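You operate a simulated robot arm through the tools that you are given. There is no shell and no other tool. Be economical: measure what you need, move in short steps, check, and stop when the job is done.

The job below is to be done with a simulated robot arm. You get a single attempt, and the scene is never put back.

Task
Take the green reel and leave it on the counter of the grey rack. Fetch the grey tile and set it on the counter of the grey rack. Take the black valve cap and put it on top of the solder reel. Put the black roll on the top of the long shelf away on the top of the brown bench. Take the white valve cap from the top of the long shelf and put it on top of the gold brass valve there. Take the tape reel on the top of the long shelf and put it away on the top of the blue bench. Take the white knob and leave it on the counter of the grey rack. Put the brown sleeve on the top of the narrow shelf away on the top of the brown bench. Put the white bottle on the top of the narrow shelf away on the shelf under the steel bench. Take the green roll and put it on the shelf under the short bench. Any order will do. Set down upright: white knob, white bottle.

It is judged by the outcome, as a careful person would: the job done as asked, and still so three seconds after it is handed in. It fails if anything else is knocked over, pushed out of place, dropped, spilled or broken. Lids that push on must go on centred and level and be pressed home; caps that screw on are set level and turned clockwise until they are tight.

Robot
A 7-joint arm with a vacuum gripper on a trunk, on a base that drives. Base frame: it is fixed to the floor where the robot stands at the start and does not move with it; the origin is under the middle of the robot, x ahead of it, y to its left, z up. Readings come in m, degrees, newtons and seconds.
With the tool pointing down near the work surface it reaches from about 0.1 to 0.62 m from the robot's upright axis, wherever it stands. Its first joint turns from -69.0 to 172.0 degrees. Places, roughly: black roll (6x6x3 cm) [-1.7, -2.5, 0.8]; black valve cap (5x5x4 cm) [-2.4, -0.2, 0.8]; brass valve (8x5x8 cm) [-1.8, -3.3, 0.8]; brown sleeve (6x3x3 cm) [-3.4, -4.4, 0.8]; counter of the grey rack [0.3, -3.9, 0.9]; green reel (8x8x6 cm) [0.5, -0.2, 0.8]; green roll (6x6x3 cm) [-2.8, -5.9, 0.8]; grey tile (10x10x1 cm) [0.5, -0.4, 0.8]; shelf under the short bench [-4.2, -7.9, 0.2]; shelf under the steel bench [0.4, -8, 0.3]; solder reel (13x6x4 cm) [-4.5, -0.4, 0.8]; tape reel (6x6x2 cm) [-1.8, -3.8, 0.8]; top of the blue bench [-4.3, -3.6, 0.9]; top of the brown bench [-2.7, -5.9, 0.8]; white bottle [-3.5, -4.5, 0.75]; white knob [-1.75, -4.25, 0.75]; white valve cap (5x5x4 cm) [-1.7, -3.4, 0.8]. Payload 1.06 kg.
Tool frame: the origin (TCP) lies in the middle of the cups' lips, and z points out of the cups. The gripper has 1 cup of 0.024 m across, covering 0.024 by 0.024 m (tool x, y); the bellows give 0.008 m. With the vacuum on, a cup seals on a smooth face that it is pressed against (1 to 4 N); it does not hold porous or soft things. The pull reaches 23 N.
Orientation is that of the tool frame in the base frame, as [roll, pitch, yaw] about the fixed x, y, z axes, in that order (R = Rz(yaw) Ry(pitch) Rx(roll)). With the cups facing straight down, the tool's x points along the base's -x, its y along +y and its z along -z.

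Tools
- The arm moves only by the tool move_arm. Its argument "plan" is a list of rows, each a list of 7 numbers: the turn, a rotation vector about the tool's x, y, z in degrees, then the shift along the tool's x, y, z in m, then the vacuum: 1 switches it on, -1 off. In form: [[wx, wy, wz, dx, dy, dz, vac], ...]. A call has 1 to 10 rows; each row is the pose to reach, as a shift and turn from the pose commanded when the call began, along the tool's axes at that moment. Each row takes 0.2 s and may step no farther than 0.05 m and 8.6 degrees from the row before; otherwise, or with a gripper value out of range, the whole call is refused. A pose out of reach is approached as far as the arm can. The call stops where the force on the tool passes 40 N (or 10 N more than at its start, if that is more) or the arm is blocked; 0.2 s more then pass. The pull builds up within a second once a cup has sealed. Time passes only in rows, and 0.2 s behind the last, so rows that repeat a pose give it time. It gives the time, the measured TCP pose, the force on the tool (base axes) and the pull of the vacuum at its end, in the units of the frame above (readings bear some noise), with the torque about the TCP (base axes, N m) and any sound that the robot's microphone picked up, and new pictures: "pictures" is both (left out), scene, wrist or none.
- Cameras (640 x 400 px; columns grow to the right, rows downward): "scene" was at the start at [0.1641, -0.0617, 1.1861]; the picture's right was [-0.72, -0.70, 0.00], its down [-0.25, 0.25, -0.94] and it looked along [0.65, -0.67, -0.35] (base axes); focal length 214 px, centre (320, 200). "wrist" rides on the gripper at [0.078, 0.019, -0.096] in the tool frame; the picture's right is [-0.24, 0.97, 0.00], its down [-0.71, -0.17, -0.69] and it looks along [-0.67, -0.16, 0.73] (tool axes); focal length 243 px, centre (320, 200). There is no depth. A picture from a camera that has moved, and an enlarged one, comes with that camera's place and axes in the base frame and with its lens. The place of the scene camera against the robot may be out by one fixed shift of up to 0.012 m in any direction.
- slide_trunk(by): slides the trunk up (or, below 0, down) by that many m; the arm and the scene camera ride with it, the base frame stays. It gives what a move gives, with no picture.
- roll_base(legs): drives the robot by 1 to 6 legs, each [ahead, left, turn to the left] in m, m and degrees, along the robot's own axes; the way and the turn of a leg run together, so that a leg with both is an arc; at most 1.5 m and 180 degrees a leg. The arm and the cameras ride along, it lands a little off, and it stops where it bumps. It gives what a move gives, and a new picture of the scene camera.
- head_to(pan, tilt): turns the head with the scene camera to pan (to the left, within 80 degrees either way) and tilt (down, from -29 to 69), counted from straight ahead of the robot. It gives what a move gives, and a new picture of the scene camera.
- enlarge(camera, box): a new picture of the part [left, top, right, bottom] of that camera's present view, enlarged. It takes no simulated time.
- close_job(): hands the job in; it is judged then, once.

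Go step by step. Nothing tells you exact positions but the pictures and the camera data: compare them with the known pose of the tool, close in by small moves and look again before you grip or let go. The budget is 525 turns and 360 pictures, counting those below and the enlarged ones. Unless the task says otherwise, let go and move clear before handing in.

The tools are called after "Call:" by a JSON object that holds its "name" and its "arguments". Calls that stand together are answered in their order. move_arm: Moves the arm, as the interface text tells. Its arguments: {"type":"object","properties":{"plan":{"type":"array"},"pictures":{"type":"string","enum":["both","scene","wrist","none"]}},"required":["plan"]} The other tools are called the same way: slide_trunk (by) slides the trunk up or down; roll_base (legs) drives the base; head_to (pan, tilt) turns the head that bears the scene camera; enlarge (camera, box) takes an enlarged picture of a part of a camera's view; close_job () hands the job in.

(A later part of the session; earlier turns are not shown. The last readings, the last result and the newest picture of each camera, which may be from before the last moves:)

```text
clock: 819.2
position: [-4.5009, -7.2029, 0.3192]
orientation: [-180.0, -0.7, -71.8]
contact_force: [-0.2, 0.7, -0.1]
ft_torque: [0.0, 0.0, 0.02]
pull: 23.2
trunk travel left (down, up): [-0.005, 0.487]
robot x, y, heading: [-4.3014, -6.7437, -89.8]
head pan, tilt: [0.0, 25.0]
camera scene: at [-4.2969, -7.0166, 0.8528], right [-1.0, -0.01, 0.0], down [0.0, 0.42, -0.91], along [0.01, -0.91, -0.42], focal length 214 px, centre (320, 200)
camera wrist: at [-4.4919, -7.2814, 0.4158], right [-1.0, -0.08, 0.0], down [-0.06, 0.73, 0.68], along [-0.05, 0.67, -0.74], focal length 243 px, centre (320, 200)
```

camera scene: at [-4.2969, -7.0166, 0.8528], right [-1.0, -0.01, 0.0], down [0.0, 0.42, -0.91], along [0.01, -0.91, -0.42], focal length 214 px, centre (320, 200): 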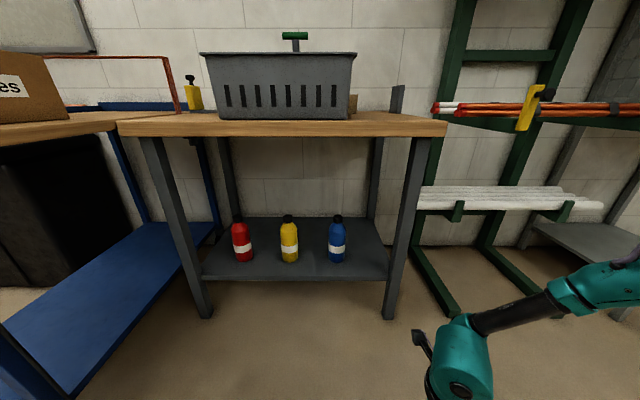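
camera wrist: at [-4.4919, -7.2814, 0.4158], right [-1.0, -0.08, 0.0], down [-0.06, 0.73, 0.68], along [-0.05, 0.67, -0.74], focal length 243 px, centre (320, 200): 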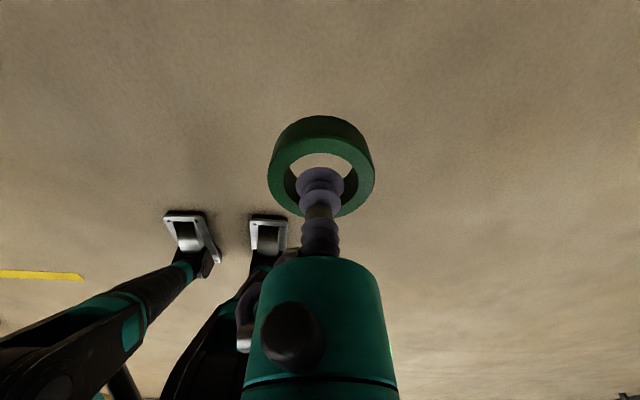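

The forearm comes in from the right and would foul the bench's right leg. I'll test whether the arm can swing to the robot's left here in the open.

Call:
{"name": "move_arm", "arguments": {"plan": [[0, 0, -3, 0, -0.04, 0, 1], [0, 0, -6, 0, -0.08, 0, 1], [0, 0, -10, 0, -0.12, 0, 1], [0, 0, -14, 0, -0.16, 0, 1], [0, 0, -18, 0, -0.2, 0, 1], [0, 0, -22, 0, -0.24, 0, 1], [0, 0, -26, 0, -0.28, 0, 1]]}}

```text
clock: 820.8
position: [-4.3592, -7.1214, 0.3534]
orientation: [179.8, -0.6, -45.7]
contact_force: [0.5, 0.7, 0.0]
ft_torque: [0.01, 0.02, 0.01]
pull: 23.0
out of reach, approached as far as the arm can: row 4, 5, 6, 7
trunk travel left (down, up): [-0.005, 0.487]
robot x, y, heading: [-4.3004, -6.743, -89.7]
head pan, tilt: [0.0, 25.0]
camera scene: at [-4.297, -7.0167, 0.8528], right [-1.0, -0.01, 0.0], down [0.0, 0.42, -0.91], along [0.01, -0.91, -0.42], focal length 214 px, centre (320, 200)
camera wrist: at [-4.3164, -7.189, 0.4484], right [-0.86, -0.51, 0.0], down [-0.38, 0.63, 0.68], along [-0.35, 0.58, -0.74], focal length 243 px, centre (320, 200)
```

scene: 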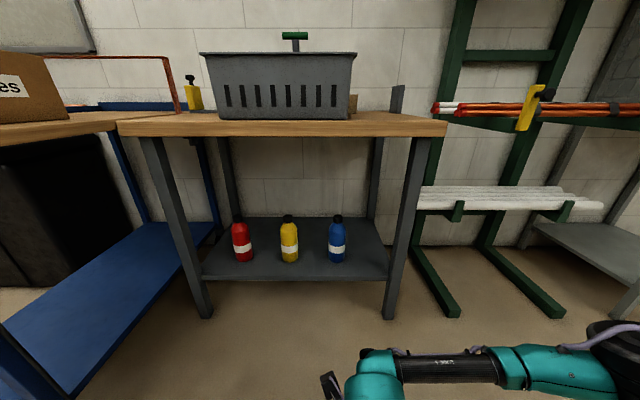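
wrist: 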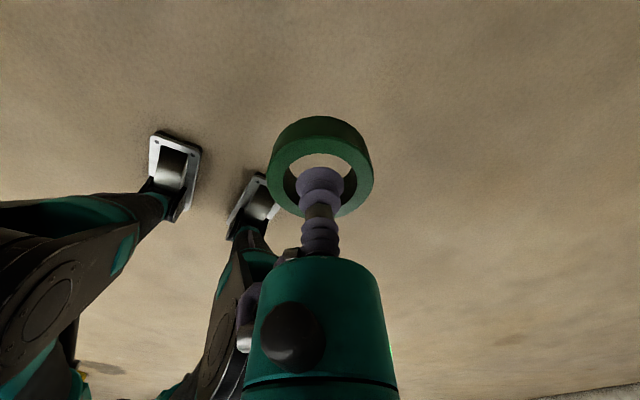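

The left side is limited. I'll test how the forearm lies with the arm stretched further forward-right.

Call:
{"name": "move_arm", "arguments": {"plan": [[0, 0, 5, 0, 0.04, 0, 1], [0, 0, 10, 0, 0.08, 0.01, 1], [0, 0, 15, 0, 0.12, 0.02, 1], [0, 0, 20, 0, 0.16, 0.03, 1], [0, 0, 25, 0, 0.2, 0.03, 1], [0, 0, 29, 0, 0.235, 0.03, 1], [0, 0, 29, 0, 0.264, 0.03, 1]]}}

```text
clock: 822.4
position: [-4.5499, -7.3056, 0.3229]
orientation: [-179.9, -0.7, -74.8]
contact_force: [-0.3, -0.2, -1.1]
ft_torque: [0.02, 0.0, 0.0]
pull: 23.1
trunk travel left (down, up): [-0.005, 0.487]
robot x, y, heading: [-4.3034, -6.7398, -89.5]
head pan, tilt: [0.0, 25.0]
camera scene: at [-4.2969, -7.0167, 0.8528], right [-1.0, -0.01, 0.0], down [0.0, 0.42, -0.91], along [0.01, -0.91, -0.42], focal length 214 px, centre (320, 200)
camera wrist: at [-4.5459, -7.3844, 0.4194], right [-1.0, -0.03, 0.0], down [-0.02, 0.74, 0.68], along [-0.02, 0.68, -0.74], focal length 243 px, centre (320, 200)
```

scene: 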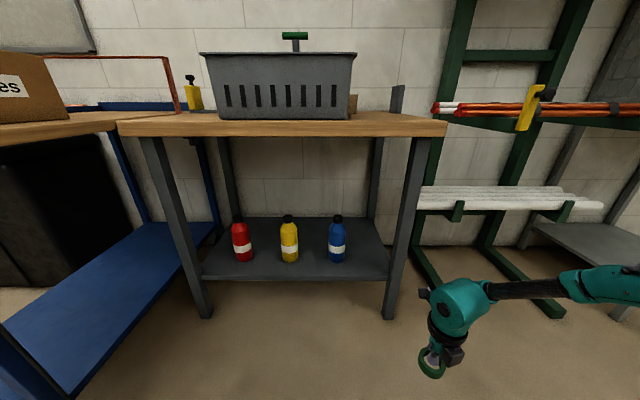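
wrist: 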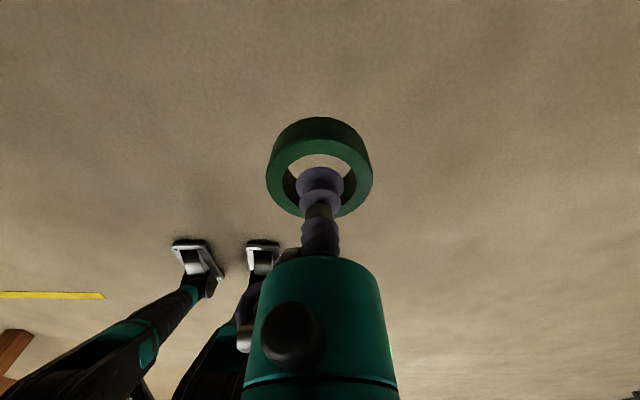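

Call:
{"name": "head_to", "arguments": {"pan": -45, "tilt": 30}}

```text
clock: 823.5
position: [-4.5489, -7.3032, 0.3234]
orientation: [-179.9, -0.7, -74.8]
contact_force: [0.7, 0.7, -0.6]
ft_torque: [0.01, -0.01, 0.03]
pull: 22.7
trunk travel left (down, up): [-0.005, 0.487]
robot x, y, heading: [-4.301, -6.7403, -89.6]
head pan, tilt: [-45.0, 30.0]
camera scene: at [-4.361, -6.989, 0.8448], right [-0.71, 0.7, 0.0], down [0.35, 0.36, -0.87], along [-0.61, -0.62, -0.5], focal length 214 px, centre (320, 200)
```

scene: 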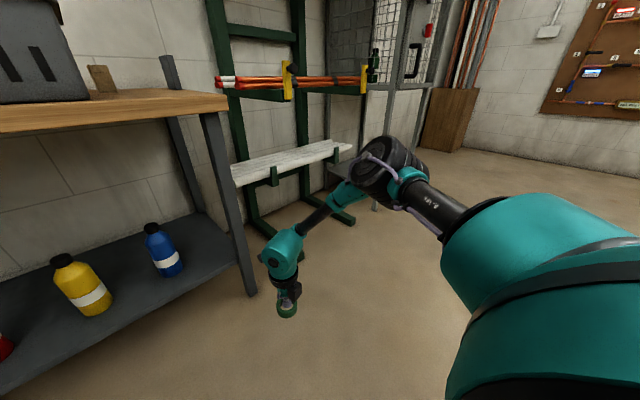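

The forearm lies parallel to the shelf front, so with a vertical tool it would hit the bench leg. With the tool leaned back about 30° the forearm stays in front of the legs; the ring then only tips about 2.7 cm on its far side when released. I'll first square the yaw and lean the tool.

Call:
{"name": "move_arm", "arguments": {"plan": [[0, 0, 8, 0, 0, 0, 1], [0, 0, 15.2, 0, 0, 0, 1]], "pictures": "none"}}

Call:
{"name": "move_arm", "arguments": {"plan": [[0, 7.5, 0, 0, 0, 0, 1], [0, 15, 0, 0, 0, 0, 1], [0, 22.5, 0, 0, 0, 0, 1], [0, 30, 0, 0, 0, 0, 1]], "pictures": "both"}}

```text
clock: 824.1
position: [-4.5491, -7.305, 0.3244]
orientation: [-179.8, -0.7, -90.0]
contact_force: [-0.4, -0.7, -0.6]
ft_torque: [0.0, 0.0, 0.03]
pull: 23.0
trunk travel left (down, up): [-0.005, 0.487]
robot x, y, heading: [-4.3043, -6.7433, -89.5]
head pan, tilt: [-45.0, 30.0]
```

```text
clock: 825.1
position: [-4.5482, -7.305, 0.324]
orientation: [-179.6, -30.7, -90.2]
contact_force: [-0.5, 0.2, -0.5]
ft_torque: [0.04, 0.02, 0.01]
pull: 23.1
trunk travel left (down, up): [-0.005, 0.487]
robot x, y, heading: [-4.3055, -6.7394, -89.6]
head pan, tilt: [-45.0, 30.0]
camera scene: at [-4.361, -6.989, 0.8448], right [-0.71, 0.7, 0.0], down [0.35, 0.36, -0.87], along [-0.61, -0.62, -0.5], focal length 214 px, centre (320, 200)
camera wrist: at [-4.5662, -7.323, 0.445], right [-0.97, 0.2, -0.13], down [0.17, 0.96, 0.23], along [0.17, 0.2, -0.97], focal length 243 px, centre (320, 200)
```

scene: 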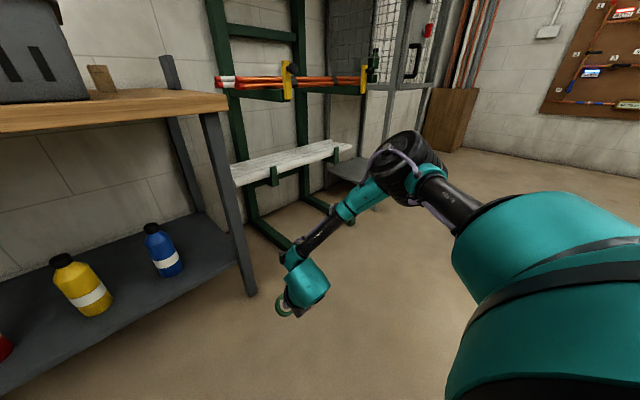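
wrist: 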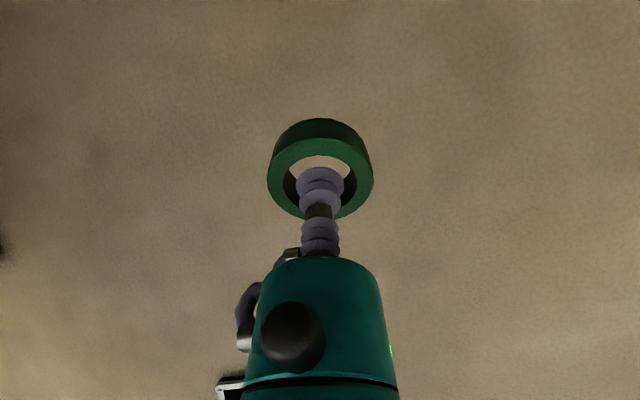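

The elbow stays put, so I need the arm further extended and the base turned a few degrees. I'll test the extension here in the open.

Call:
{"name": "move_arm", "arguments": {"plan": [[0, 2.5, 0, 0.03, 0, 0.0173, 1], [0, 5, 0, 0.06, 0, 0.0346, 1], [0, 5, 0, 0.0866, 0, 0.05, 1], [0, 5, 0, 0.0866, 0, 0.05, 1]], "pictures": "scene"}}

```text
clock: 826.1
position: [-4.549, -7.4046, 0.3238]
orientation: [-179.6, -35.5, -90.1]
contact_force: [0.1, -0.4, -0.8]
ft_torque: [-0.02, -0.02, -0.01]
pull: 22.6
trunk travel left (down, up): [-0.005, 0.487]
robot x, y, heading: [-4.3068, -6.7408, -89.6]
head pan, tilt: [-45.0, 30.0]
camera scene: at [-4.3611, -6.9889, 0.8448], right [-0.71, 0.7, 0.0], down [0.35, 0.36, -0.87], along [-0.61, -0.62, -0.5], focal length 214 px, centre (320, 200)
```

scene: 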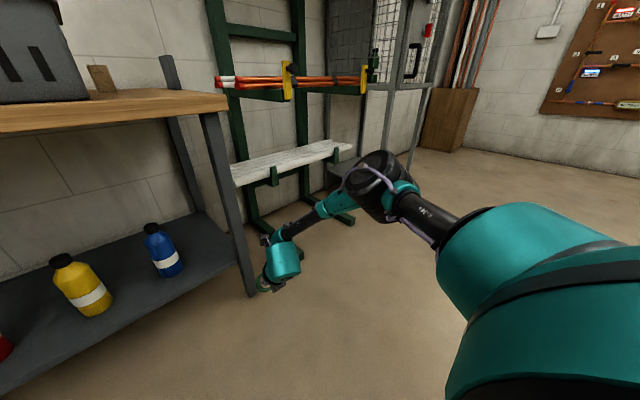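

The stretched, leaned posture is reachable. Now I'll drive so the ring hovers just in front of the shelf, between the yellow and blue bottles.

Call:
{"name": "roll_base", "arguments": {"legs": [[0, 0, -4.4], [0, 0.335, 0], [0.19, 0, 0]]}}

Call:
{"name": "head_to", "arguments": {"pan": -20, "tilt": 35}}

Call:
{"name": "move_arm", "arguments": {"plan": [[0, 0, 0, 0, 0, 0, 1]], "pictures": "wrist"}}

```text
clock: 831.3
position: [-4.2794, -7.5943, 0.3248]
orientation: [-179.8, -35.6, -94.6]
contact_force: [0.3, 0.1, 0.0]
ft_torque: [0.02, -0.05, 0.03]
pull: 22.5
trunk travel left (down, up): [-0.005, 0.487]
robot x, y, heading: [-3.9826, -6.9513, -94.0]
head pan, tilt: [-45.0, 30.0]
camera scene: at [-4.0606, -7.1952, 0.8448], right [-0.65, 0.76, 0.0], down [0.38, 0.33, -0.87], along [-0.65, -0.57, -0.5], focal length 214 px, centre (320, 200)
```

scene: 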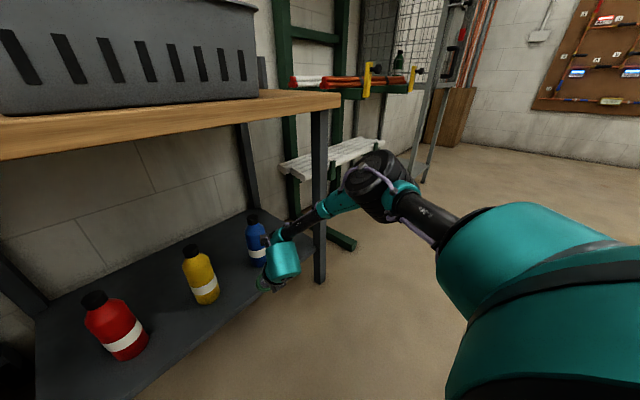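

```text
clock: 832.2
position: [-4.2811, -7.5952, 0.3235]
orientation: [-179.7, -35.5, -94.6]
contact_force: [-0.5, 0.0, 0.3]
ft_torque: [-0.02, 0.0, -0.04]
pull: 23.3
trunk travel left (down, up): [-0.005, 0.487]
robot x, y, heading: [-3.9815, -6.9507, -93.9]
head pan, tilt: [-20.0, 35.0]
camera scene: at [-4.0283, -7.2164, 0.837], right [-0.91, 0.41, 0.0], down [0.23, 0.52, -0.82], along [-0.34, -0.75, -0.57], focal length 214 px, centre (320, 200)
```

scene: 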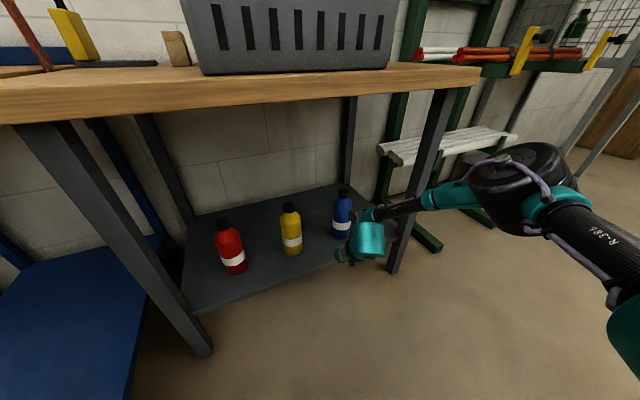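

```text
clock: 832.6
position: [-4.2801, -7.5956, 0.3234]
orientation: [-179.6, -35.6, -94.7]
contact_force: [0.1, 0.3, 0.4]
ft_torque: [0.0, -0.01, -0.03]
pull: 23.0
trunk travel left (down, up): [-0.005, 0.487]
robot x, y, heading: [-3.9834, -6.9555, -93.8]
head pan, tilt: [-20.0, 35.0]
camera wrist: at [-4.2985, -7.601, 0.4468], right [-0.95, 0.27, -0.14], down [0.25, 0.96, 0.15], along [0.17, 0.1, -0.98], focal length 243 px, centre (320, 200)
```

wrist: 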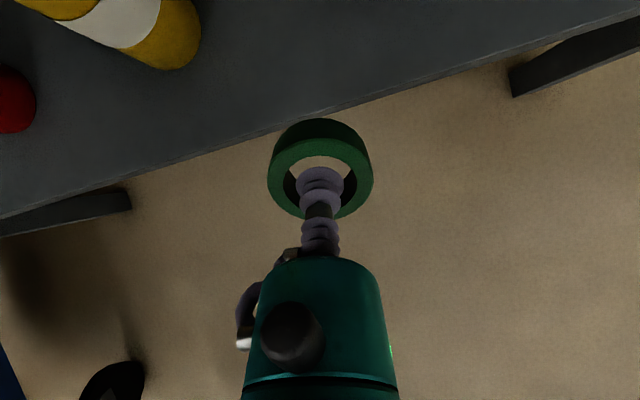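

Call:
{"name": "enlarge", "arguments": {"camera": "scene", "box": [320, 60, 520, 290]}}

```text
1.74 times, centred on (420, 175) of scene
camera zoom: at [-4.0282, -7.2164, 0.837], right [-0.91, 0.41, 0.0], down [0.23, 0.52, -0.82], along [-0.33, -0.75, -0.57], focal length 373 px, centre (146, 244)
```

zoom: 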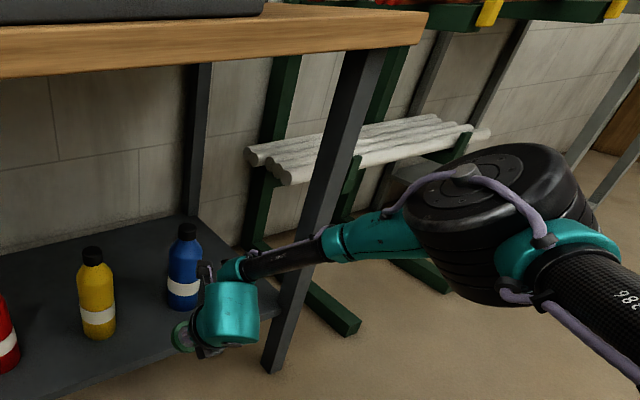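

The leg is vertical with its front at y≈-7.64, so there's clearance. I'll reduce the lean to 28° and roll in about 9 cm.

Call:
{"name": "move_arm", "arguments": {"plan": [[0, -7.5, 0, 0, 0, 0, 1], [0, -7.5, 0, 0, 0, 0, 1]], "pictures": "none"}}

Call:
{"name": "roll_base", "arguments": {"legs": [[0.09, 0, 0]]}}

Call:
{"name": "enlarge", "arguments": {"camera": "wrist", "box": [0, 0, 640, 400]}}

```text
clock: 833.2
position: [-4.2807, -7.5954, 0.3242]
orientation: [-179.7, -28.0, -94.6]
contact_force: [0.4, 0.0, -0.2]
ft_torque: [-0.01, 0.03, -0.01]
pull: 22.7
trunk travel left (down, up): [-0.005, 0.487]
robot x, y, heading: [-3.9851, -6.952, -94.0]
head pan, tilt: [-20.0, 35.0]
```

```text
clock: 834.3
position: [-4.2856, -7.6838, 0.3245]
orientation: [-179.7, -28.1, -94.5]
contact_force: [0.8, -0.4, -0.1]
ft_torque: [0.03, 0.0, 0.0]
pull: 23.0
trunk travel left (down, up): [-0.005, 0.487]
robot x, y, heading: [-3.9871, -7.0429, -94.0]
head pan, tilt: [-20.0, 35.0]
camera scene: at [-4.0346, -7.3056, 0.837], right [-0.91, 0.41, 0.0], down [0.23, 0.52, -0.82], along [-0.33, -0.75, -0.57], focal length 214 px, centre (320, 200)
```

scene: 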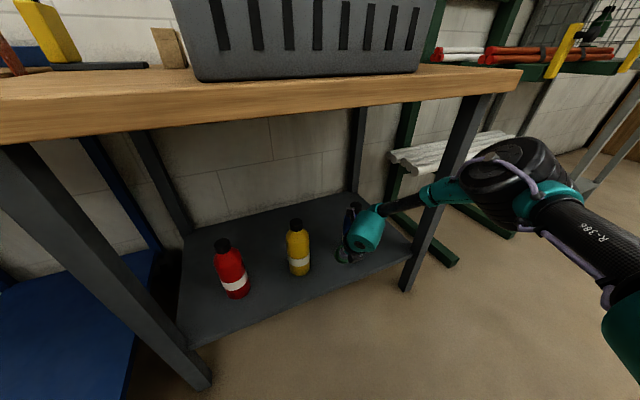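

```text
1.00 times, centred on (320, 200) of wrist (not enlarged: the box is as wide or as high as the picture)
camera zoom: at [-4.3061, -7.7061, 0.4449], right [-0.95, 0.28, -0.11], down [0.24, 0.93, 0.27], along [0.18, 0.23, -0.96], focal length 243 px, centre (320, 200)
```

zoom: 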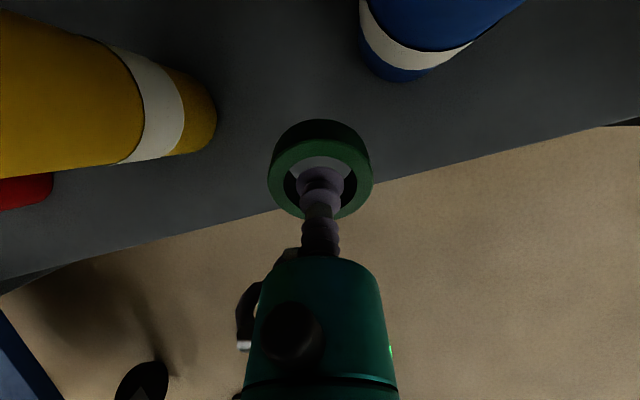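

The ring is over the shelf, near edge about 1.7 cm inside, clear of both bottles. I'll lower it vertically in small steps.

Call:
{"name": "move_arm", "arguments": {"plan": [[0, 0, 0, -0.0141, 0, 0.0265, 1], [0, 0, 0, -0.0258, 0, 0.0486, 1], [0, 0, 0, -0.031, 0, 0.0583, 1], [0, 0, 0, -0.0333, 0, 0.0627, 1], [0, 0, 0, -0.0352, 0, 0.0662, 1]], "pictures": "none"}}

Call:
{"name": "enlarge", "arguments": {"camera": "scene", "box": [280, 170, 440, 290]}}

```text
clock: 835.5
position: [-4.2861, -7.6866, 0.2526]
orientation: [-179.6, -28.6, -94.7]
contact_force: [-1.4, -4.0, 23.8]
ft_torque: [0.28, 0.01, 0.01]
pull: 22.8
trunk travel left (down, up): [-0.005, 0.487]
robot x, y, heading: [-3.9862, -7.0428, -94.1]
head pan, tilt: [-20.0, 35.0]
```

```text
3.33 times, centred on (360, 230) of scene
camera zoom: at [-4.034, -7.3045, 0.8375], right [-0.91, 0.41, 0.0], down [0.23, 0.52, -0.82], along [-0.33, -0.75, -0.57], focal length 715 px, centre (187, 100)
```

zoom: 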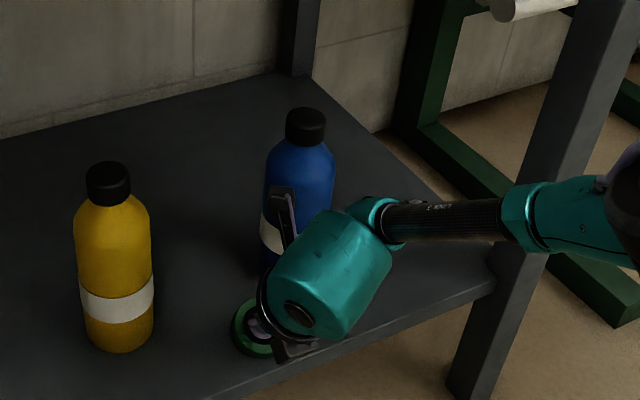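

Near edge is on the shelf. I'll ease the pressure, release, and withdraw back along the tool axis.

Call:
{"name": "move_arm", "arguments": {"plan": [[0, 0, 0, 0.001, 0, -0.0018, 1], [0, 0, 0, 0.001, 0, -0.0018, -1], [0, 0, 0, 0.001, 0, -0.0018, -1], [0, 0, 0, 0.001, 0, -0.0018, -1], [0, 0, 0, 0.001, 0, -0.01, -1], [0, 0, 0, 0.001, 0, -0.03, -1], [0, 0, 0, 0.001, 0, -0.06, -1], [0, 0, 0, 0.001, 0, -0.09, -1]], "pictures": "wrist"}}

Call:
{"name": "enlarge", "arguments": {"camera": "scene", "box": [280, 170, 440, 290]}}

```text
clock: 837.3
position: [-4.2851, -7.6425, 0.33]
orientation: [-179.7, -28.2, -94.7]
contact_force: [-0.8, -0.7, 0.7]
ft_torque: [-0.02, 0.02, 0.01]
pull: 0.0
trunk travel left (down, up): [-0.005, 0.487]
robot x, y, heading: [-3.9891, -7.0444, -94.1]
head pan, tilt: [-20.0, 35.0]
camera wrist: at [-4.3035, -7.6639, 0.4503], right [-0.95, 0.28, -0.12], down [0.24, 0.93, 0.27], along [0.18, 0.23, -0.96], focal length 243 px, centre (320, 200)
```

wrist: 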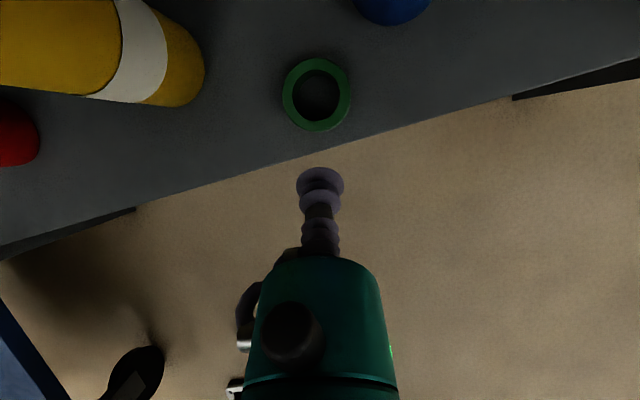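

```text
3.33 times, centred on (360, 230) of scene
camera zoom: at [-4.0346, -7.3057, 0.837], right [-0.91, 0.41, 0.0], down [0.23, 0.52, -0.82], along [-0.33, -0.75, -0.57], focal length 715 px, centre (187, 100)
```

zoom: 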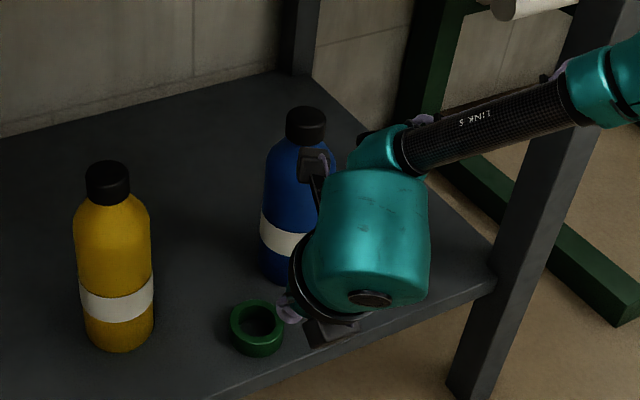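

The green roll lies flat on the shelf. I'll back out, level the tool and raise the trunk.

Call:
{"name": "roll_base", "arguments": {"legs": [[-0.4, 0, 0]]}}

Call:
{"name": "slide_trunk", "arguments": {"by": 0.32}}

Call:
{"name": "move_arm", "arguments": {"plan": [[0, -7, 0, -0.04, 0, -0.03, 0], [0, -14, 0, -0.08, 0, -0.06, 0], [0, -21, 0, -0.12, 0, -0.09, 0], [0, -28, 0, -0.16, 0, -0.12, 0], [0, -28, 0, -0.2, 0, -0.15, 0], [0, -28, 0, -0.24, 0, -0.17, 0], [0, -28, 0, -0.28, 0, -0.19, 0]], "pictures": "none"}}

```text
clock: 839.8
position: [-4.2549, -7.2444, 0.329]
orientation: [-179.7, -28.0, -94.4]
contact_force: [-0.1, 0.1, -0.8]
ft_torque: [0.0, -0.02, 0.05]
pull: 0.1
trunk travel left (down, up): [-0.005, 0.487]
robot x, y, heading: [-3.958, -6.6447, -94.0]
head pan, tilt: [-20.0, 35.0]
camera scene: at [-4.0059, -6.9078, 0.837], right [-0.91, 0.41, 0.0], down [0.23, 0.52, -0.82], along [-0.33, -0.75, -0.57], focal length 214 px, centre (320, 200)
```

scene: 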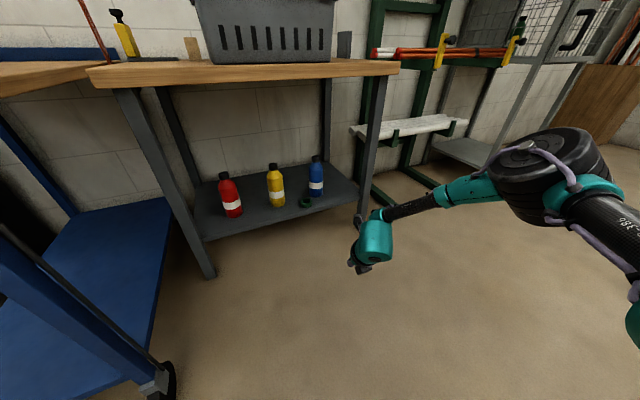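

```text
clock: 842.9
position: [-4.2543, -7.2448, 0.6484]
orientation: [-179.7, -28.1, -94.5]
contact_force: [-0.2, 0.0, 0.4]
ft_torque: [0.0, 0.01, -0.01]
pull: 0.0
trunk travel left (down, up): [-0.325, 0.167]
robot x, y, heading: [-3.9647, -6.6418, -94.1]
head pan, tilt: [-20.0, 35.0]
```

```text
clock: 844.5
position: [-4.2305, -6.9083, 0.6856]
orientation: [-179.7, -0.1, -94.4]
contact_force: [-0.2, 0.8, 0.4]
ft_torque: [0.02, -0.01, 0.01]
pull: 0.1
trunk travel left (down, up): [-0.325, 0.167]
robot x, y, heading: [-3.9593, -6.6458, -94.2]
head pan, tilt: [-20.0, 35.0]
```

Call:
{"name": "move_arm", "arguments": {"plan": [[0, 0, 0, 0, 0, -0.045, 0], [0, 0, 0, 0, 0, -0.09, 0], [0, 0, 0, 0, 0, -0.135, 0], [0, 0, 0, 0, 0, -0.18, 0], [0, 0, 0, 0, 0, -0.225, 0], [0, 0, 0, 0, 0, -0.27, 0], [0, 0, 0, 0, 0, -0.315, 0], [0, 0, 0, 0, 0, -0.36, 0]], "pictures": "none"}}

Call:
{"name": "roll_base", "arguments": {"legs": [[0, 0, -176], [1.2, 0, 0]]}}

Call:
{"name": "head_to", "arguments": {"pan": 0, "tilt": 25}}

```text
clock: 846.3
position: [-4.2312, -6.9088, 1.0444]
orientation: [-179.8, -0.1, -94.3]
contact_force: [0.3, -0.2, 0.8]
ft_torque: [0.0, 0.02, 0.01]
pull: 0.1
trunk travel left (down, up): [-0.325, 0.167]
robot x, y, heading: [-3.9621, -6.6445, -93.8]
head pan, tilt: [-20.0, 35.0]
```

```text
clock: 859.6
position: [-3.7088, -5.1648, 1.0452]
orientation: [-179.8, -0.1, 89.6]
contact_force: [0.6, -0.1, -0.7]
ft_torque: [0.0, 0.03, -0.01]
pull: 0.0
trunk travel left (down, up): [-0.325, 0.167]
robot x, y, heading: [-3.9628, -5.4442, 89.9]
head pan, tilt: [-20.0, 35.0]
camera scene: at [-3.9277, -5.2631, 1.1632], right [0.94, -0.34, 0.0], down [-0.2, -0.54, -0.82], along [0.28, 0.77, -0.57], focal length 214 px, centre (320, 200)
```

scene: 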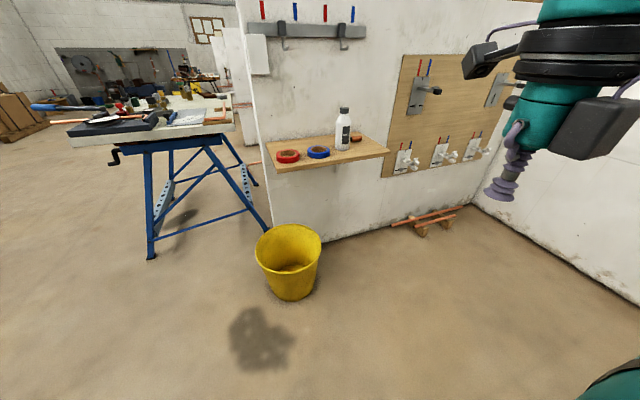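

```text
clock: 860.4
position: [-3.7085, -5.1643, 1.0438]
orientation: [-179.8, -0.1, 89.6]
contact_force: [0.5, 0.1, -0.2]
ft_torque: [0.02, 0.03, -0.03]
pull: 0.1
trunk travel left (down, up): [-0.325, 0.167]
robot x, y, heading: [-3.9609, -5.4445, 89.9]
head pan, tilt: [0.0, 25.0]
camera scene: at [-3.9577, -5.2538, 1.179], right [1.0, 0.0, 0.0], down [0.0, -0.42, -0.91], along [0.0, 0.91, -0.42], focal length 214 px, centre (320, 200)
```

scene: 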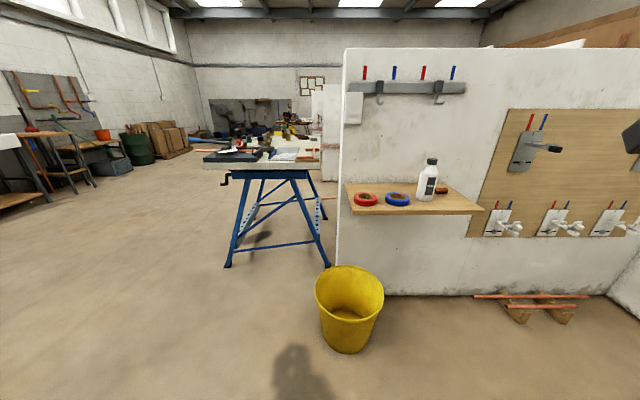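

Call:
{"name": "enlarge", "arguments": {"camera": "scene", "box": [340, 145, 500, 245]}}

```text
4.00 times, centred on (420, 195) of scene
camera zoom: at [-3.9577, -5.2538, 1.179], right [1.0, 0.0, 0.0], down [0.0, -0.42, -0.91], along [0.0, 0.91, -0.42], focal length 858 px, centre (-80, 220)
```

zoom: 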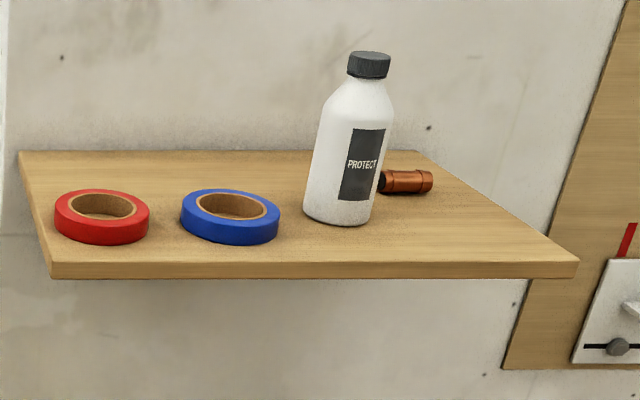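

The shelf holds the bottle and, behind it, the copper-brown sleeve lying on its side at about (-3.38, -4.30). I'll get the sleeve first, approaching clear of the bucket and the floor stain.

Call:
{"name": "roll_base", "arguments": {"legs": [[0.1, -0.51, 0], [0.5, 0, 0], [0, 0, 12]]}}

Call:
{"name": "move_arm", "arguments": {"plan": [[0, 0, 8.5, 0, 0, 0, 0], [0, 0, 17, 0, 0, 0, 0], [0, 0, 25.5, 0, 0, 0, 0], [0, 0, 34, 0, 0, 0, 0], [0, 0, 42.5, 0, 0, 0, 0], [0, 0, 51, 0, 0, 0, 0], [0, 0, 59.5, 0, 0, 0, 0], [0, 0, 68, 0, 0, 0, 0], [0, 0, 76.5, 0, 0, 0, 0], [0, 0, 85, 0, 0, 0, 0]], "pictures": "none"}}

Call:
{"name": "head_to", "arguments": {"pan": -10, "tilt": 35}}

```text
clock: 868.6
position: [-3.2709, -4.5177, 1.0442]
orientation: [-179.8, -0.2, 101.9]
contact_force: [0.1, 0.1, 0.1]
ft_torque: [0.01, -0.01, -0.01]
pull: 0.0
trunk travel left (down, up): [-0.325, 0.167]
robot x, y, heading: [-3.4598, -4.8496, 102.1]
head pan, tilt: [0.0, 25.0]
camera scene: at [-3.4945, -4.6588, 1.179], right [0.98, 0.21, 0.0], down [0.09, -0.41, -0.91], along [-0.19, 0.89, -0.42], focal length 214 px, centre (320, 200)
```

scene: 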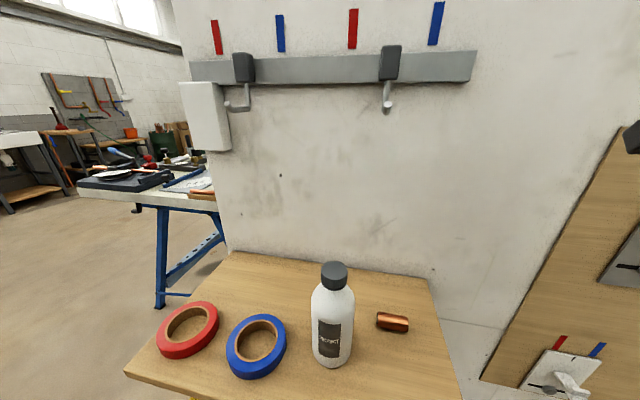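

```text
clock: 870.8
position: [-3.2709, -4.5179, 1.044]
orientation: [-179.8, 0.2, 16.8]
contact_force: [1.3, -0.1, -0.5]
ft_torque: [-0.01, -0.03, 0.02]
pull: 0.1
trunk travel left (down, up): [-0.325, 0.167]
robot x, y, heading: [-3.4588, -4.845, 102.1]
head pan, tilt: [0.0, 25.0]
```

```text
clock: 871.6
position: [-3.2712, -4.5184, 1.0435]
orientation: [-179.9, 0.2, 16.9]
contact_force: [-0.4, -0.6, 0.5]
ft_torque: [-0.02, 0.0, -0.02]
pull: 0.0
trunk travel left (down, up): [-0.325, 0.167]
robot x, y, heading: [-3.4555, -4.8443, 102.1]
head pan, tilt: [-10.0, 35.0]
camera scene: at [-3.4785, -4.661, 1.1633], right [1.0, 0.04, 0.0], down [0.02, -0.57, -0.82], along [-0.03, 0.82, -0.57], focal length 214 px, centre (320, 200)
```

scene: 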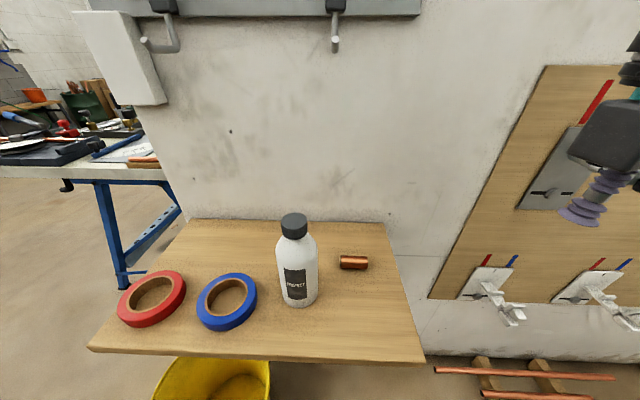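

Call:
{"name": "move_arm", "arguments": {"plan": [[0, 0, 0, -0.02, -0.035, 0.01, 0], [0, 0, 0, -0.04, -0.07, 0.03, 0], [0, 0, 0, -0.06, -0.105, 0.05, 0], [0, 0, 0, -0.08, -0.14, 0.08, 0], [0, 0, 0, -0.1, -0.175, 0.11, 0], [0, 0, 0, -0.1043, -0.1864, 0.13, 0]]}}

```text
refused: row 4 steps farther than a row can; nothing moved
```

Call:
{"name": "move_arm", "arguments": {"plan": [[0, 0, 0, -0.018, -0.032, 0.01, 0], [0, 0, 0, -0.036, -0.064, 0.03, 0], [0, 0, 0, -0.054, -0.096, 0.05, 0], [0, 0, 0, -0.072, -0.128, 0.07, 0], [0, 0, 0, -0.09, -0.16, 0.09, 0], [0, 0, 0, -0.1043, -0.1864, 0.11, 0], [0, 0, 0, -0.1043, -0.1864, 0.13, 0]]}}

```text
clock: 873.2
position: [-3.4257, -4.3695, 0.9158]
orientation: [-179.7, 0.3, 16.7]
contact_force: [0.7, 0.1, -0.5]
ft_torque: [-0.01, 0.01, 0.01]
pull: 0.1
trunk travel left (down, up): [-0.325, 0.167]
robot x, y, heading: [-3.4622, -4.8468, 102.1]
head pan, tilt: [-10.0, 35.0]
camera scene: at [-3.4784, -4.661, 1.1633], right [1.0, 0.04, 0.0], down [0.02, -0.57, -0.82], along [-0.03, 0.82, -0.57], focal length 214 px, centre (320, 200)
camera wrist: at [-3.3435, -4.3642, 1.0102], right [0.06, -1.0, 0.0], down [-0.72, -0.04, 0.69], along [-0.69, -0.04, -0.73], focal length 243 px, centre (320, 200)
```

scene: 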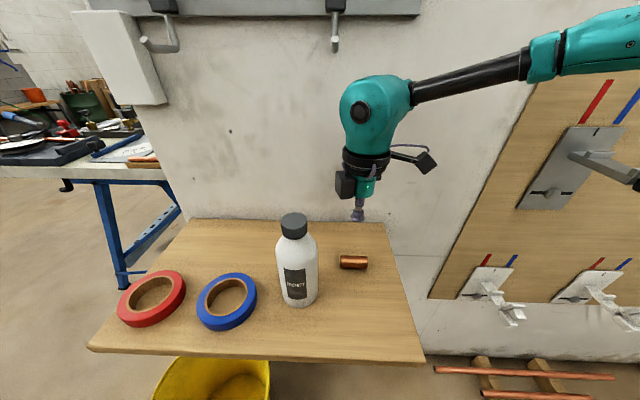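
wrist: 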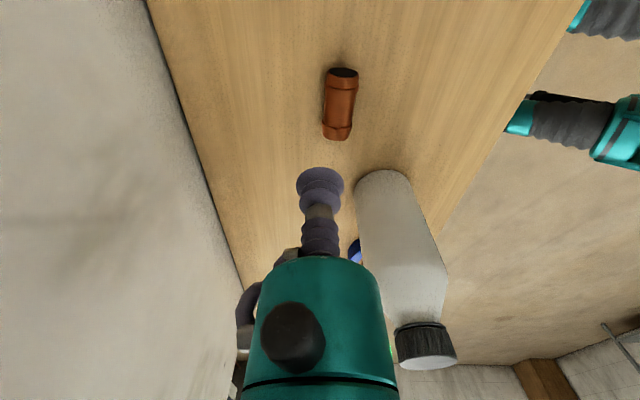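

Call:
{"name": "move_arm", "arguments": {"plan": [[0, 0, 0, -0.0037, 0.0156, 0.03, 0], [0, 0, 0, -0.0037, 0.0156, 0.06, 0], [0, 0, 0, -0.0037, 0.0156, 0.08, 0], [0, 0, 0, -0.0037, 0.0156, 0.08, 0]], "pictures": "none"}}

Call:
{"name": "enlarge", "arguments": {"camera": "wrist", "box": [260, 90, 400, 230]}}

Call:
{"name": "enlarge", "arguments": {"camera": "scene", "box": [300, 190, 410, 290]}}

```text
clock: 874.2
position: [-3.4241, -4.3863, 0.8343]
orientation: [-179.9, 0.2, 16.9]
contact_force: [-0.4, 0.2, 0.4]
ft_torque: [0.03, 0.0, 0.0]
pull: 0.1
trunk travel left (down, up): [-0.325, 0.167]
robot x, y, heading: [-3.4609, -4.8491, 102.0]
head pan, tilt: [-10.0, 35.0]
```

```text
2.86 times, centred on (330, 160) of wrist
camera zoom: at [-3.3417, -4.3813, 0.9291], right [0.06, -1.0, 0.0], down [-0.72, -0.04, 0.69], along [-0.69, -0.04, -0.73], focal length 693 px, centre (291, 314)
```

zoom: 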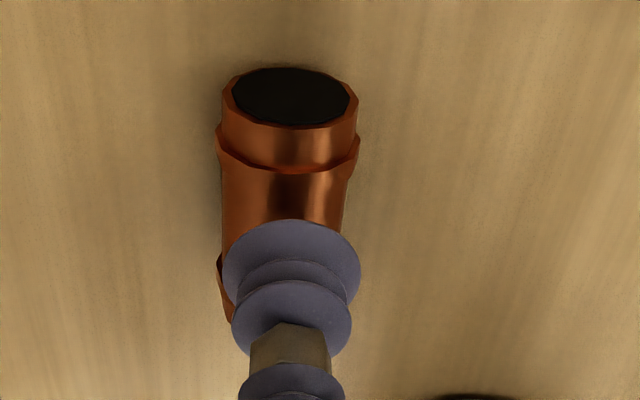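

```text
4.00 times, centred on (355, 240) of scene
camera zoom: at [-3.4784, -4.661, 1.1633], right [1.0, 0.04, 0.0], down [0.02, -0.57, -0.82], along [-0.03, 0.82, -0.57], focal length 858 px, centre (180, 40)
```

zoom: 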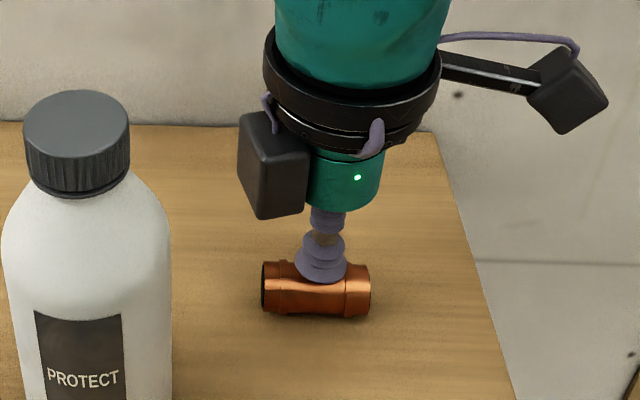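

Call:
{"name": "move_arm", "arguments": {"plan": [[0, 0, 0, 0, -0.0016, 0.01, 1], [0, 0, 0, 0, -0.0016, 0.015, 1], [0, 0, 0, 0, -0.0016, 0.018, 1], [0, 0, 0, 0, -0.0016, 0.021, 1], [0, 0, 0, 0, -0.0016, 0.023, 1], [0, 0, 0, 0, -0.0016, 0.023, 1], [0, 0, 0, 0, -0.0016, 0.023, 1]], "pictures": "none"}}

```text
clock: 875.3
position: [-3.4257, -4.3839, 0.8178]
orientation: [-179.4, 0.6, 16.8]
contact_force: [3.0, -4.1, 18.5]
ft_torque: [0.01, -0.01, -0.03]
pull: 23.6
trunk travel left (down, up): [-0.325, 0.167]
robot x, y, heading: [-3.4607, -4.8469, 102.3]
head pan, tilt: [-10.0, 35.0]
stopped in row 5: the force on the tool passed its limit at 43 N (the readings are from after the stop); the commanded pose is now the measured one
```

The sleeve is held. I'll lift, tuck and carry it to the brown bench.

Call:
{"name": "move_arm", "arguments": {"plan": [[0, 0, 0, 0, 0, -0.01, 1], [0, 0, 0, 0, 0, -0.05, 1], [0, 0, 0, 0, 0, -0.1, 1], [0, 0, 0, 0.01, 0.02, -0.14, 1], [0, 0, 0, 0.03, 0.05, -0.17, 1], [0, 0, 0, 0.05, 0.085, -0.19, 1], [0, 0, 0, 0.07, 0.12, -0.21, 1], [0, 0, 0, 0.09, 0.155, -0.225, 1], [0, 0, 0, 0.1, 0.185, -0.23, 1]], "pictures": "wrist"}}

Call:
{"name": "roll_base", "arguments": {"legs": [[-0.5, 0.25, 0], [0, 0, -12], [-1.1, 0, 0], [0, -0.98, 0]]}}

Call:
{"name": "head_to", "arguments": {"pan": 0, "tilt": 42}}

```text
clock: 877.3
position: [-3.2743, -4.5338, 1.0456]
orientation: [-179.6, 0.4, 16.8]
contact_force: [0.4, -0.4, 0.0]
ft_torque: [0.0, 0.01, 0.0]
pull: 23.0
trunk travel left (down, up): [-0.325, 0.167]
robot x, y, heading: [-3.4566, -4.8478, 102.3]
head pan, tilt: [-10.0, 35.0]
camera wrist: at [-3.192, -4.5291, 1.1395], right [0.06, -1.0, -0.01], down [-0.72, -0.04, 0.69], along [-0.69, -0.04, -0.72], focal length 243 px, centre (320, 200)
```

wrist: 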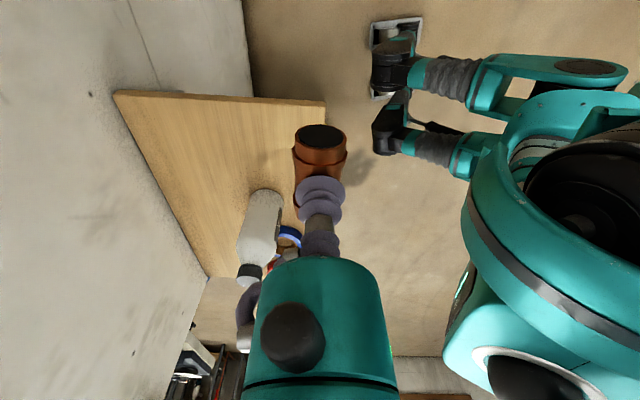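

```text
clock: 895.0
position: [-2.3678, -6.21, 1.0458]
orientation: [-179.5, 0.4, 4.7]
contact_force: [-0.6, 0.2, -0.2]
ft_torque: [-0.03, 0.03, -0.04]
pull: 22.8
trunk travel left (down, up): [-0.325, 0.167]
robot x, y, heading: [-2.6066, -6.4797, 90.3]
head pan, tilt: [-10.0, 35.0]
camera scene: at [-2.5939, -6.2917, 1.1633], right [0.99, -0.17, 0.0], down [-0.1, -0.56, -0.82], along [0.14, 0.81, -0.57], focal length 214 px, centre (320, 200)
```

scene: 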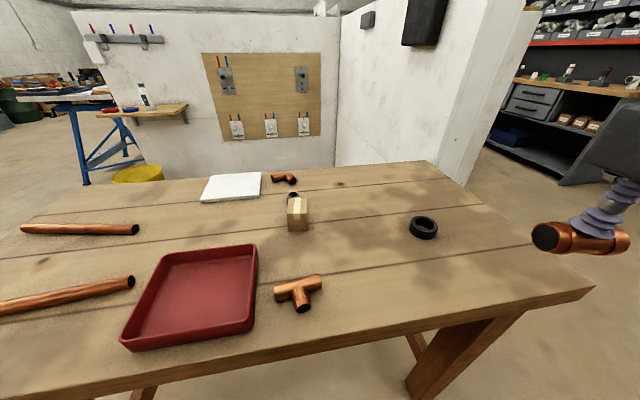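

```text
clock: 895.7
position: [-2.367, -6.209, 1.0446]
orientation: [-179.6, 0.5, 4.7]
contact_force: [1.4, -0.2, 0.6]
ft_torque: [0.01, -0.01, 0.01]
pull: 23.0
trunk travel left (down, up): [-0.325, 0.167]
robot x, y, heading: [-2.6108, -6.4812, 90.1]
head pan, tilt: [0.0, 42.0]
camera scene: at [-2.6092, -6.2948, 1.1528], right [1.0, 0.0, 0.0], down [0.0, -0.67, -0.74], along [0.0, 0.74, -0.67], focal length 214 px, centre (320, 200)
```

scene: 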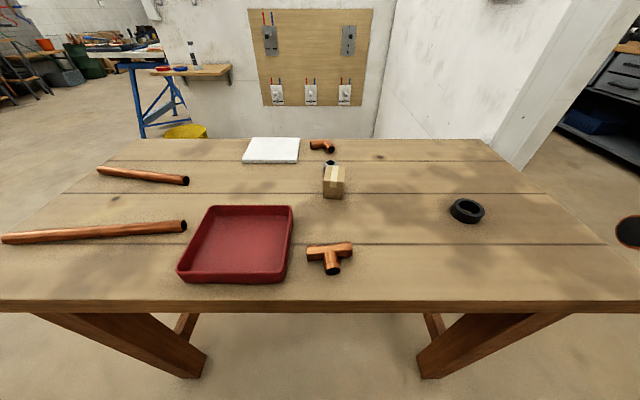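

Call:
{"name": "move_arm", "arguments": {"plan": [[0, 0, 0, -0.008, -0.031, 0.025, 1], [0, 0, 0, -0.016, -0.062, 0.05, 1], [0, 0, 0, -0.024, -0.093, 0.075, 1], [0, 0, 0, -0.032, -0.124, 0.1, 1], [0, 0, 0, -0.04, -0.155, 0.125, 1], [0, 0, 0, -0.0481, -0.1836, 0.145, 1], [0, 0, 0, -0.0481, -0.1836, 0.165, 1], [0, 0, 0, -0.0481, -0.1836, 0.175, 1], [0, 0, 0, -0.0481, -0.1836, 0.183, 1]]}}

```text
clock: 897.7
position: [-2.433, -6.0298, 0.864]
orientation: [-179.6, 0.2, 4.7]
contact_force: [0.4, -0.3, -0.4]
ft_torque: [0.0, 0.01, -0.02]
pull: 23.3
trunk travel left (down, up): [-0.325, 0.167]
robot x, y, heading: [-2.6106, -6.4788, 89.9]
head pan, tilt: [0.0, 42.0]
camera scene: at [-2.6092, -6.2948, 1.1528], right [1.0, 0.0, 0.0], down [0.0, -0.67, -0.74], along [0.0, 0.74, -0.67], focal length 214 px, centre (320, 200)
camera wrist: at [-2.3503, -6.0419, 0.9582], right [-0.15, -0.99, -0.01], down [-0.72, 0.11, 0.69], along [-0.68, 0.11, -0.72], focal length 243 px, centre (320, 200)
```

scene: 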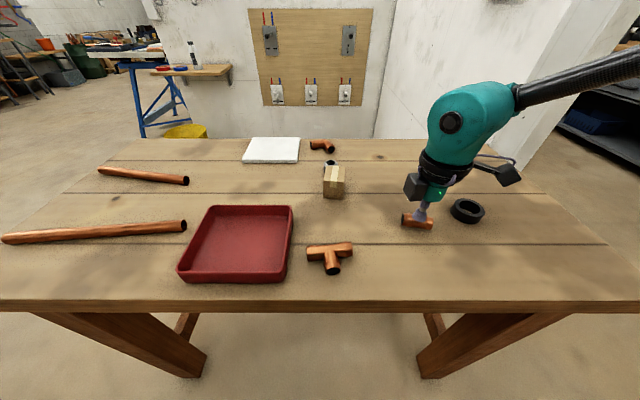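
wrist: 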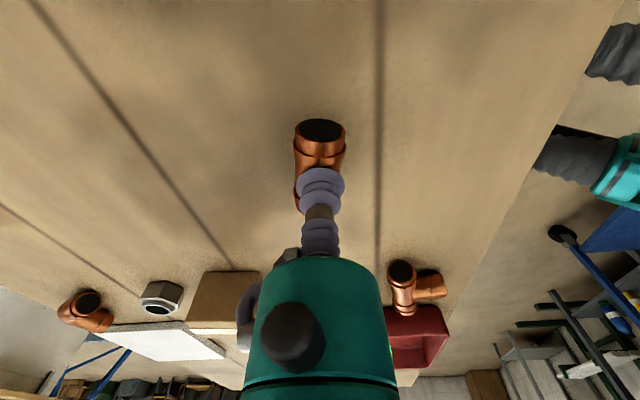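

Call:
{"name": "move_arm", "arguments": {"plan": [[0, 0, 0, 0, 0, 0.003, 1], [0, 0, 0, 0, 0, 0.006, 1], [0, 0, 0, 0, 0, 0.009, 1], [0, 0, 0, 0, 0, 0.012, 1], [0, 0, 0, 0, 0, 0.014, 1]], "pictures": "none"}}

```text
clock: 898.9
position: [-2.4328, -6.0291, 0.8505]
orientation: [-179.4, 0.4, 4.7]
contact_force: [0.0, -0.3, 19.8]
ft_torque: [0.04, 0.02, -0.03]
pull: 22.6
trunk travel left (down, up): [-0.325, 0.167]
robot x, y, heading: [-2.6067, -6.4761, 89.7]
head pan, tilt: [0.0, 42.0]
```

Call:
{"name": "move_arm", "arguments": {"plan": [[0, 0, 0, 0, 0, -0.003, 1], [0, 0, 0, 0, 0, -0.003, -1], [0, 0, 0, 0, 0, -0.003, -1], [0, 0, 0, 0, 0, -0.003, -1], [0, 0, 0, 0, 0, -0.006, -1], [0, 0, 0, 0, 0, -0.015, -1], [0, 0, 0, 0, 0, -0.05, -1], [0, 0, 0, 0, 0, -0.1, -1], [0, 0, 0, 0.01, 0.03, -0.13, -1]], "pictures": "scene"}}

```text
clock: 900.9
position: [-2.4184, -6.0603, 0.9802]
orientation: [-179.5, 0.4, 4.8]
contact_force: [-0.3, -0.8, 0.9]
ft_torque: [-0.01, 0.05, -0.01]
pull: 0.0
trunk travel left (down, up): [-0.325, 0.167]
robot x, y, heading: [-2.6116, -6.4806, 90.1]
head pan, tilt: [0.0, 42.0]
camera scene: at [-2.6092, -6.2954, 1.1529], right [1.0, 0.0, 0.0], down [0.0, -0.67, -0.74], along [0.0, 0.74, -0.67], focal length 214 px, centre (320, 200)
```

scene: 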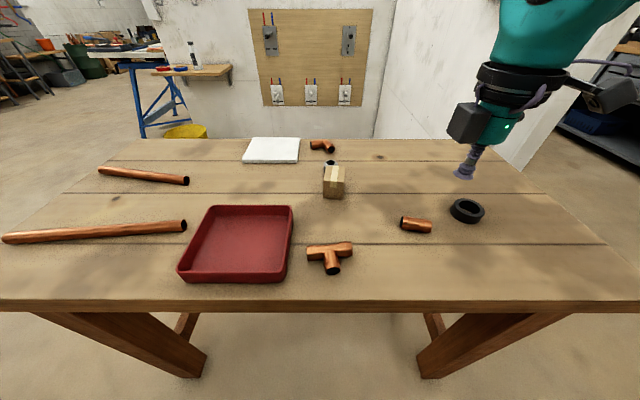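

The sleeve is on the brown bench. For the bottle I'll grip its side with the tool horizontal, since it must go upright under a bench. First retract, drive over and flip the tool.

Call:
{"name": "move_arm", "arguments": {"plan": [[0, 0, -8.5, 0, 0.02, -0.02, 0], [0, 0, -17, 0, 0.05, -0.04, 0], [0, 0, -25.5, 0, 0.08, -0.06, 0], [0, 0, -34, 0, 0.11, -0.06, 0], [0, 0, -42.5, 0, 0.14, -0.06, 0], [0, 0, -51, 0.01, 0.14, -0.06, 0], [0, 0, -59.5, 0.02, 0.14, -0.06, 0], [0, 0, -68, 0.03, 0.14, -0.06, 0], [0, 0, -76.5, 0.04, 0.14, -0.06, 0], [0, 0, -85, 0.05, 0.14, -0.06, 0]], "pictures": "none"}}

Call:
{"name": "roll_base", "arguments": {"legs": [[0, 1.05, 0], [1.05, -0.02, 0]]}}

Call:
{"name": "slide_trunk", "arguments": {"by": -0.05}}

```text
clock: 903.1
position: [-2.357, -6.1952, 1.0381]
orientation: [-179.6, -0.3, 89.8]
contact_force: [0.2, 0.5, -0.5]
ft_torque: [0.0, 0.01, 0.0]
pull: 0.0
trunk travel left (down, up): [-0.325, 0.167]
robot x, y, heading: [-2.6154, -6.4805, 90.1]
head pan, tilt: [0.0, 42.0]
```

```text
clock: 917.5
position: [-3.3756, -5.1527, 1.0386]
orientation: [-179.6, -0.4, 89.4]
contact_force: [0.5, 1.0, -0.3]
ft_torque: [0.01, 0.02, -0.01]
pull: 0.0
trunk travel left (down, up): [-0.325, 0.167]
robot x, y, heading: [-3.6298, -5.4332, 89.6]
head pan, tilt: [0.0, 42.0]
camera scene: at [-3.6277, -5.251, 1.1527], right [1.0, 0.0, 0.0], down [0.0, -0.67, -0.74], along [0.0, 0.74, -0.67], focal length 214 px, centre (320, 200)
```

scene: 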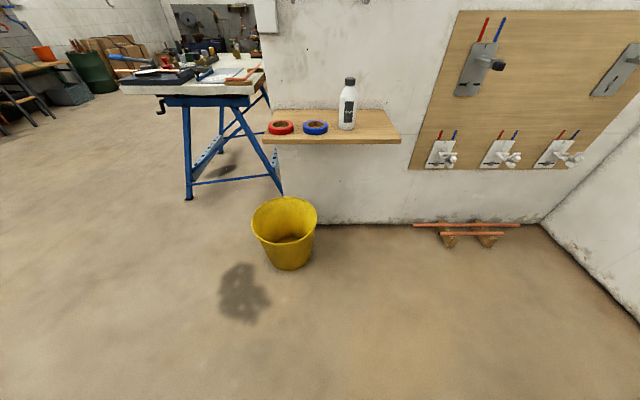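

```text
clock: 918.5
position: [-3.3744, -5.1539, 0.9884]
orientation: [-179.6, -0.3, 89.4]
contact_force: [-0.7, -0.6, 0.7]
ft_torque: [0.03, 0.0, 0.03]
pull: 0.1
trunk travel left (down, up): [-0.275, 0.217]
robot x, y, heading: [-3.6324, -5.4335, 89.8]
head pan, tilt: [0.0, 42.0]
```

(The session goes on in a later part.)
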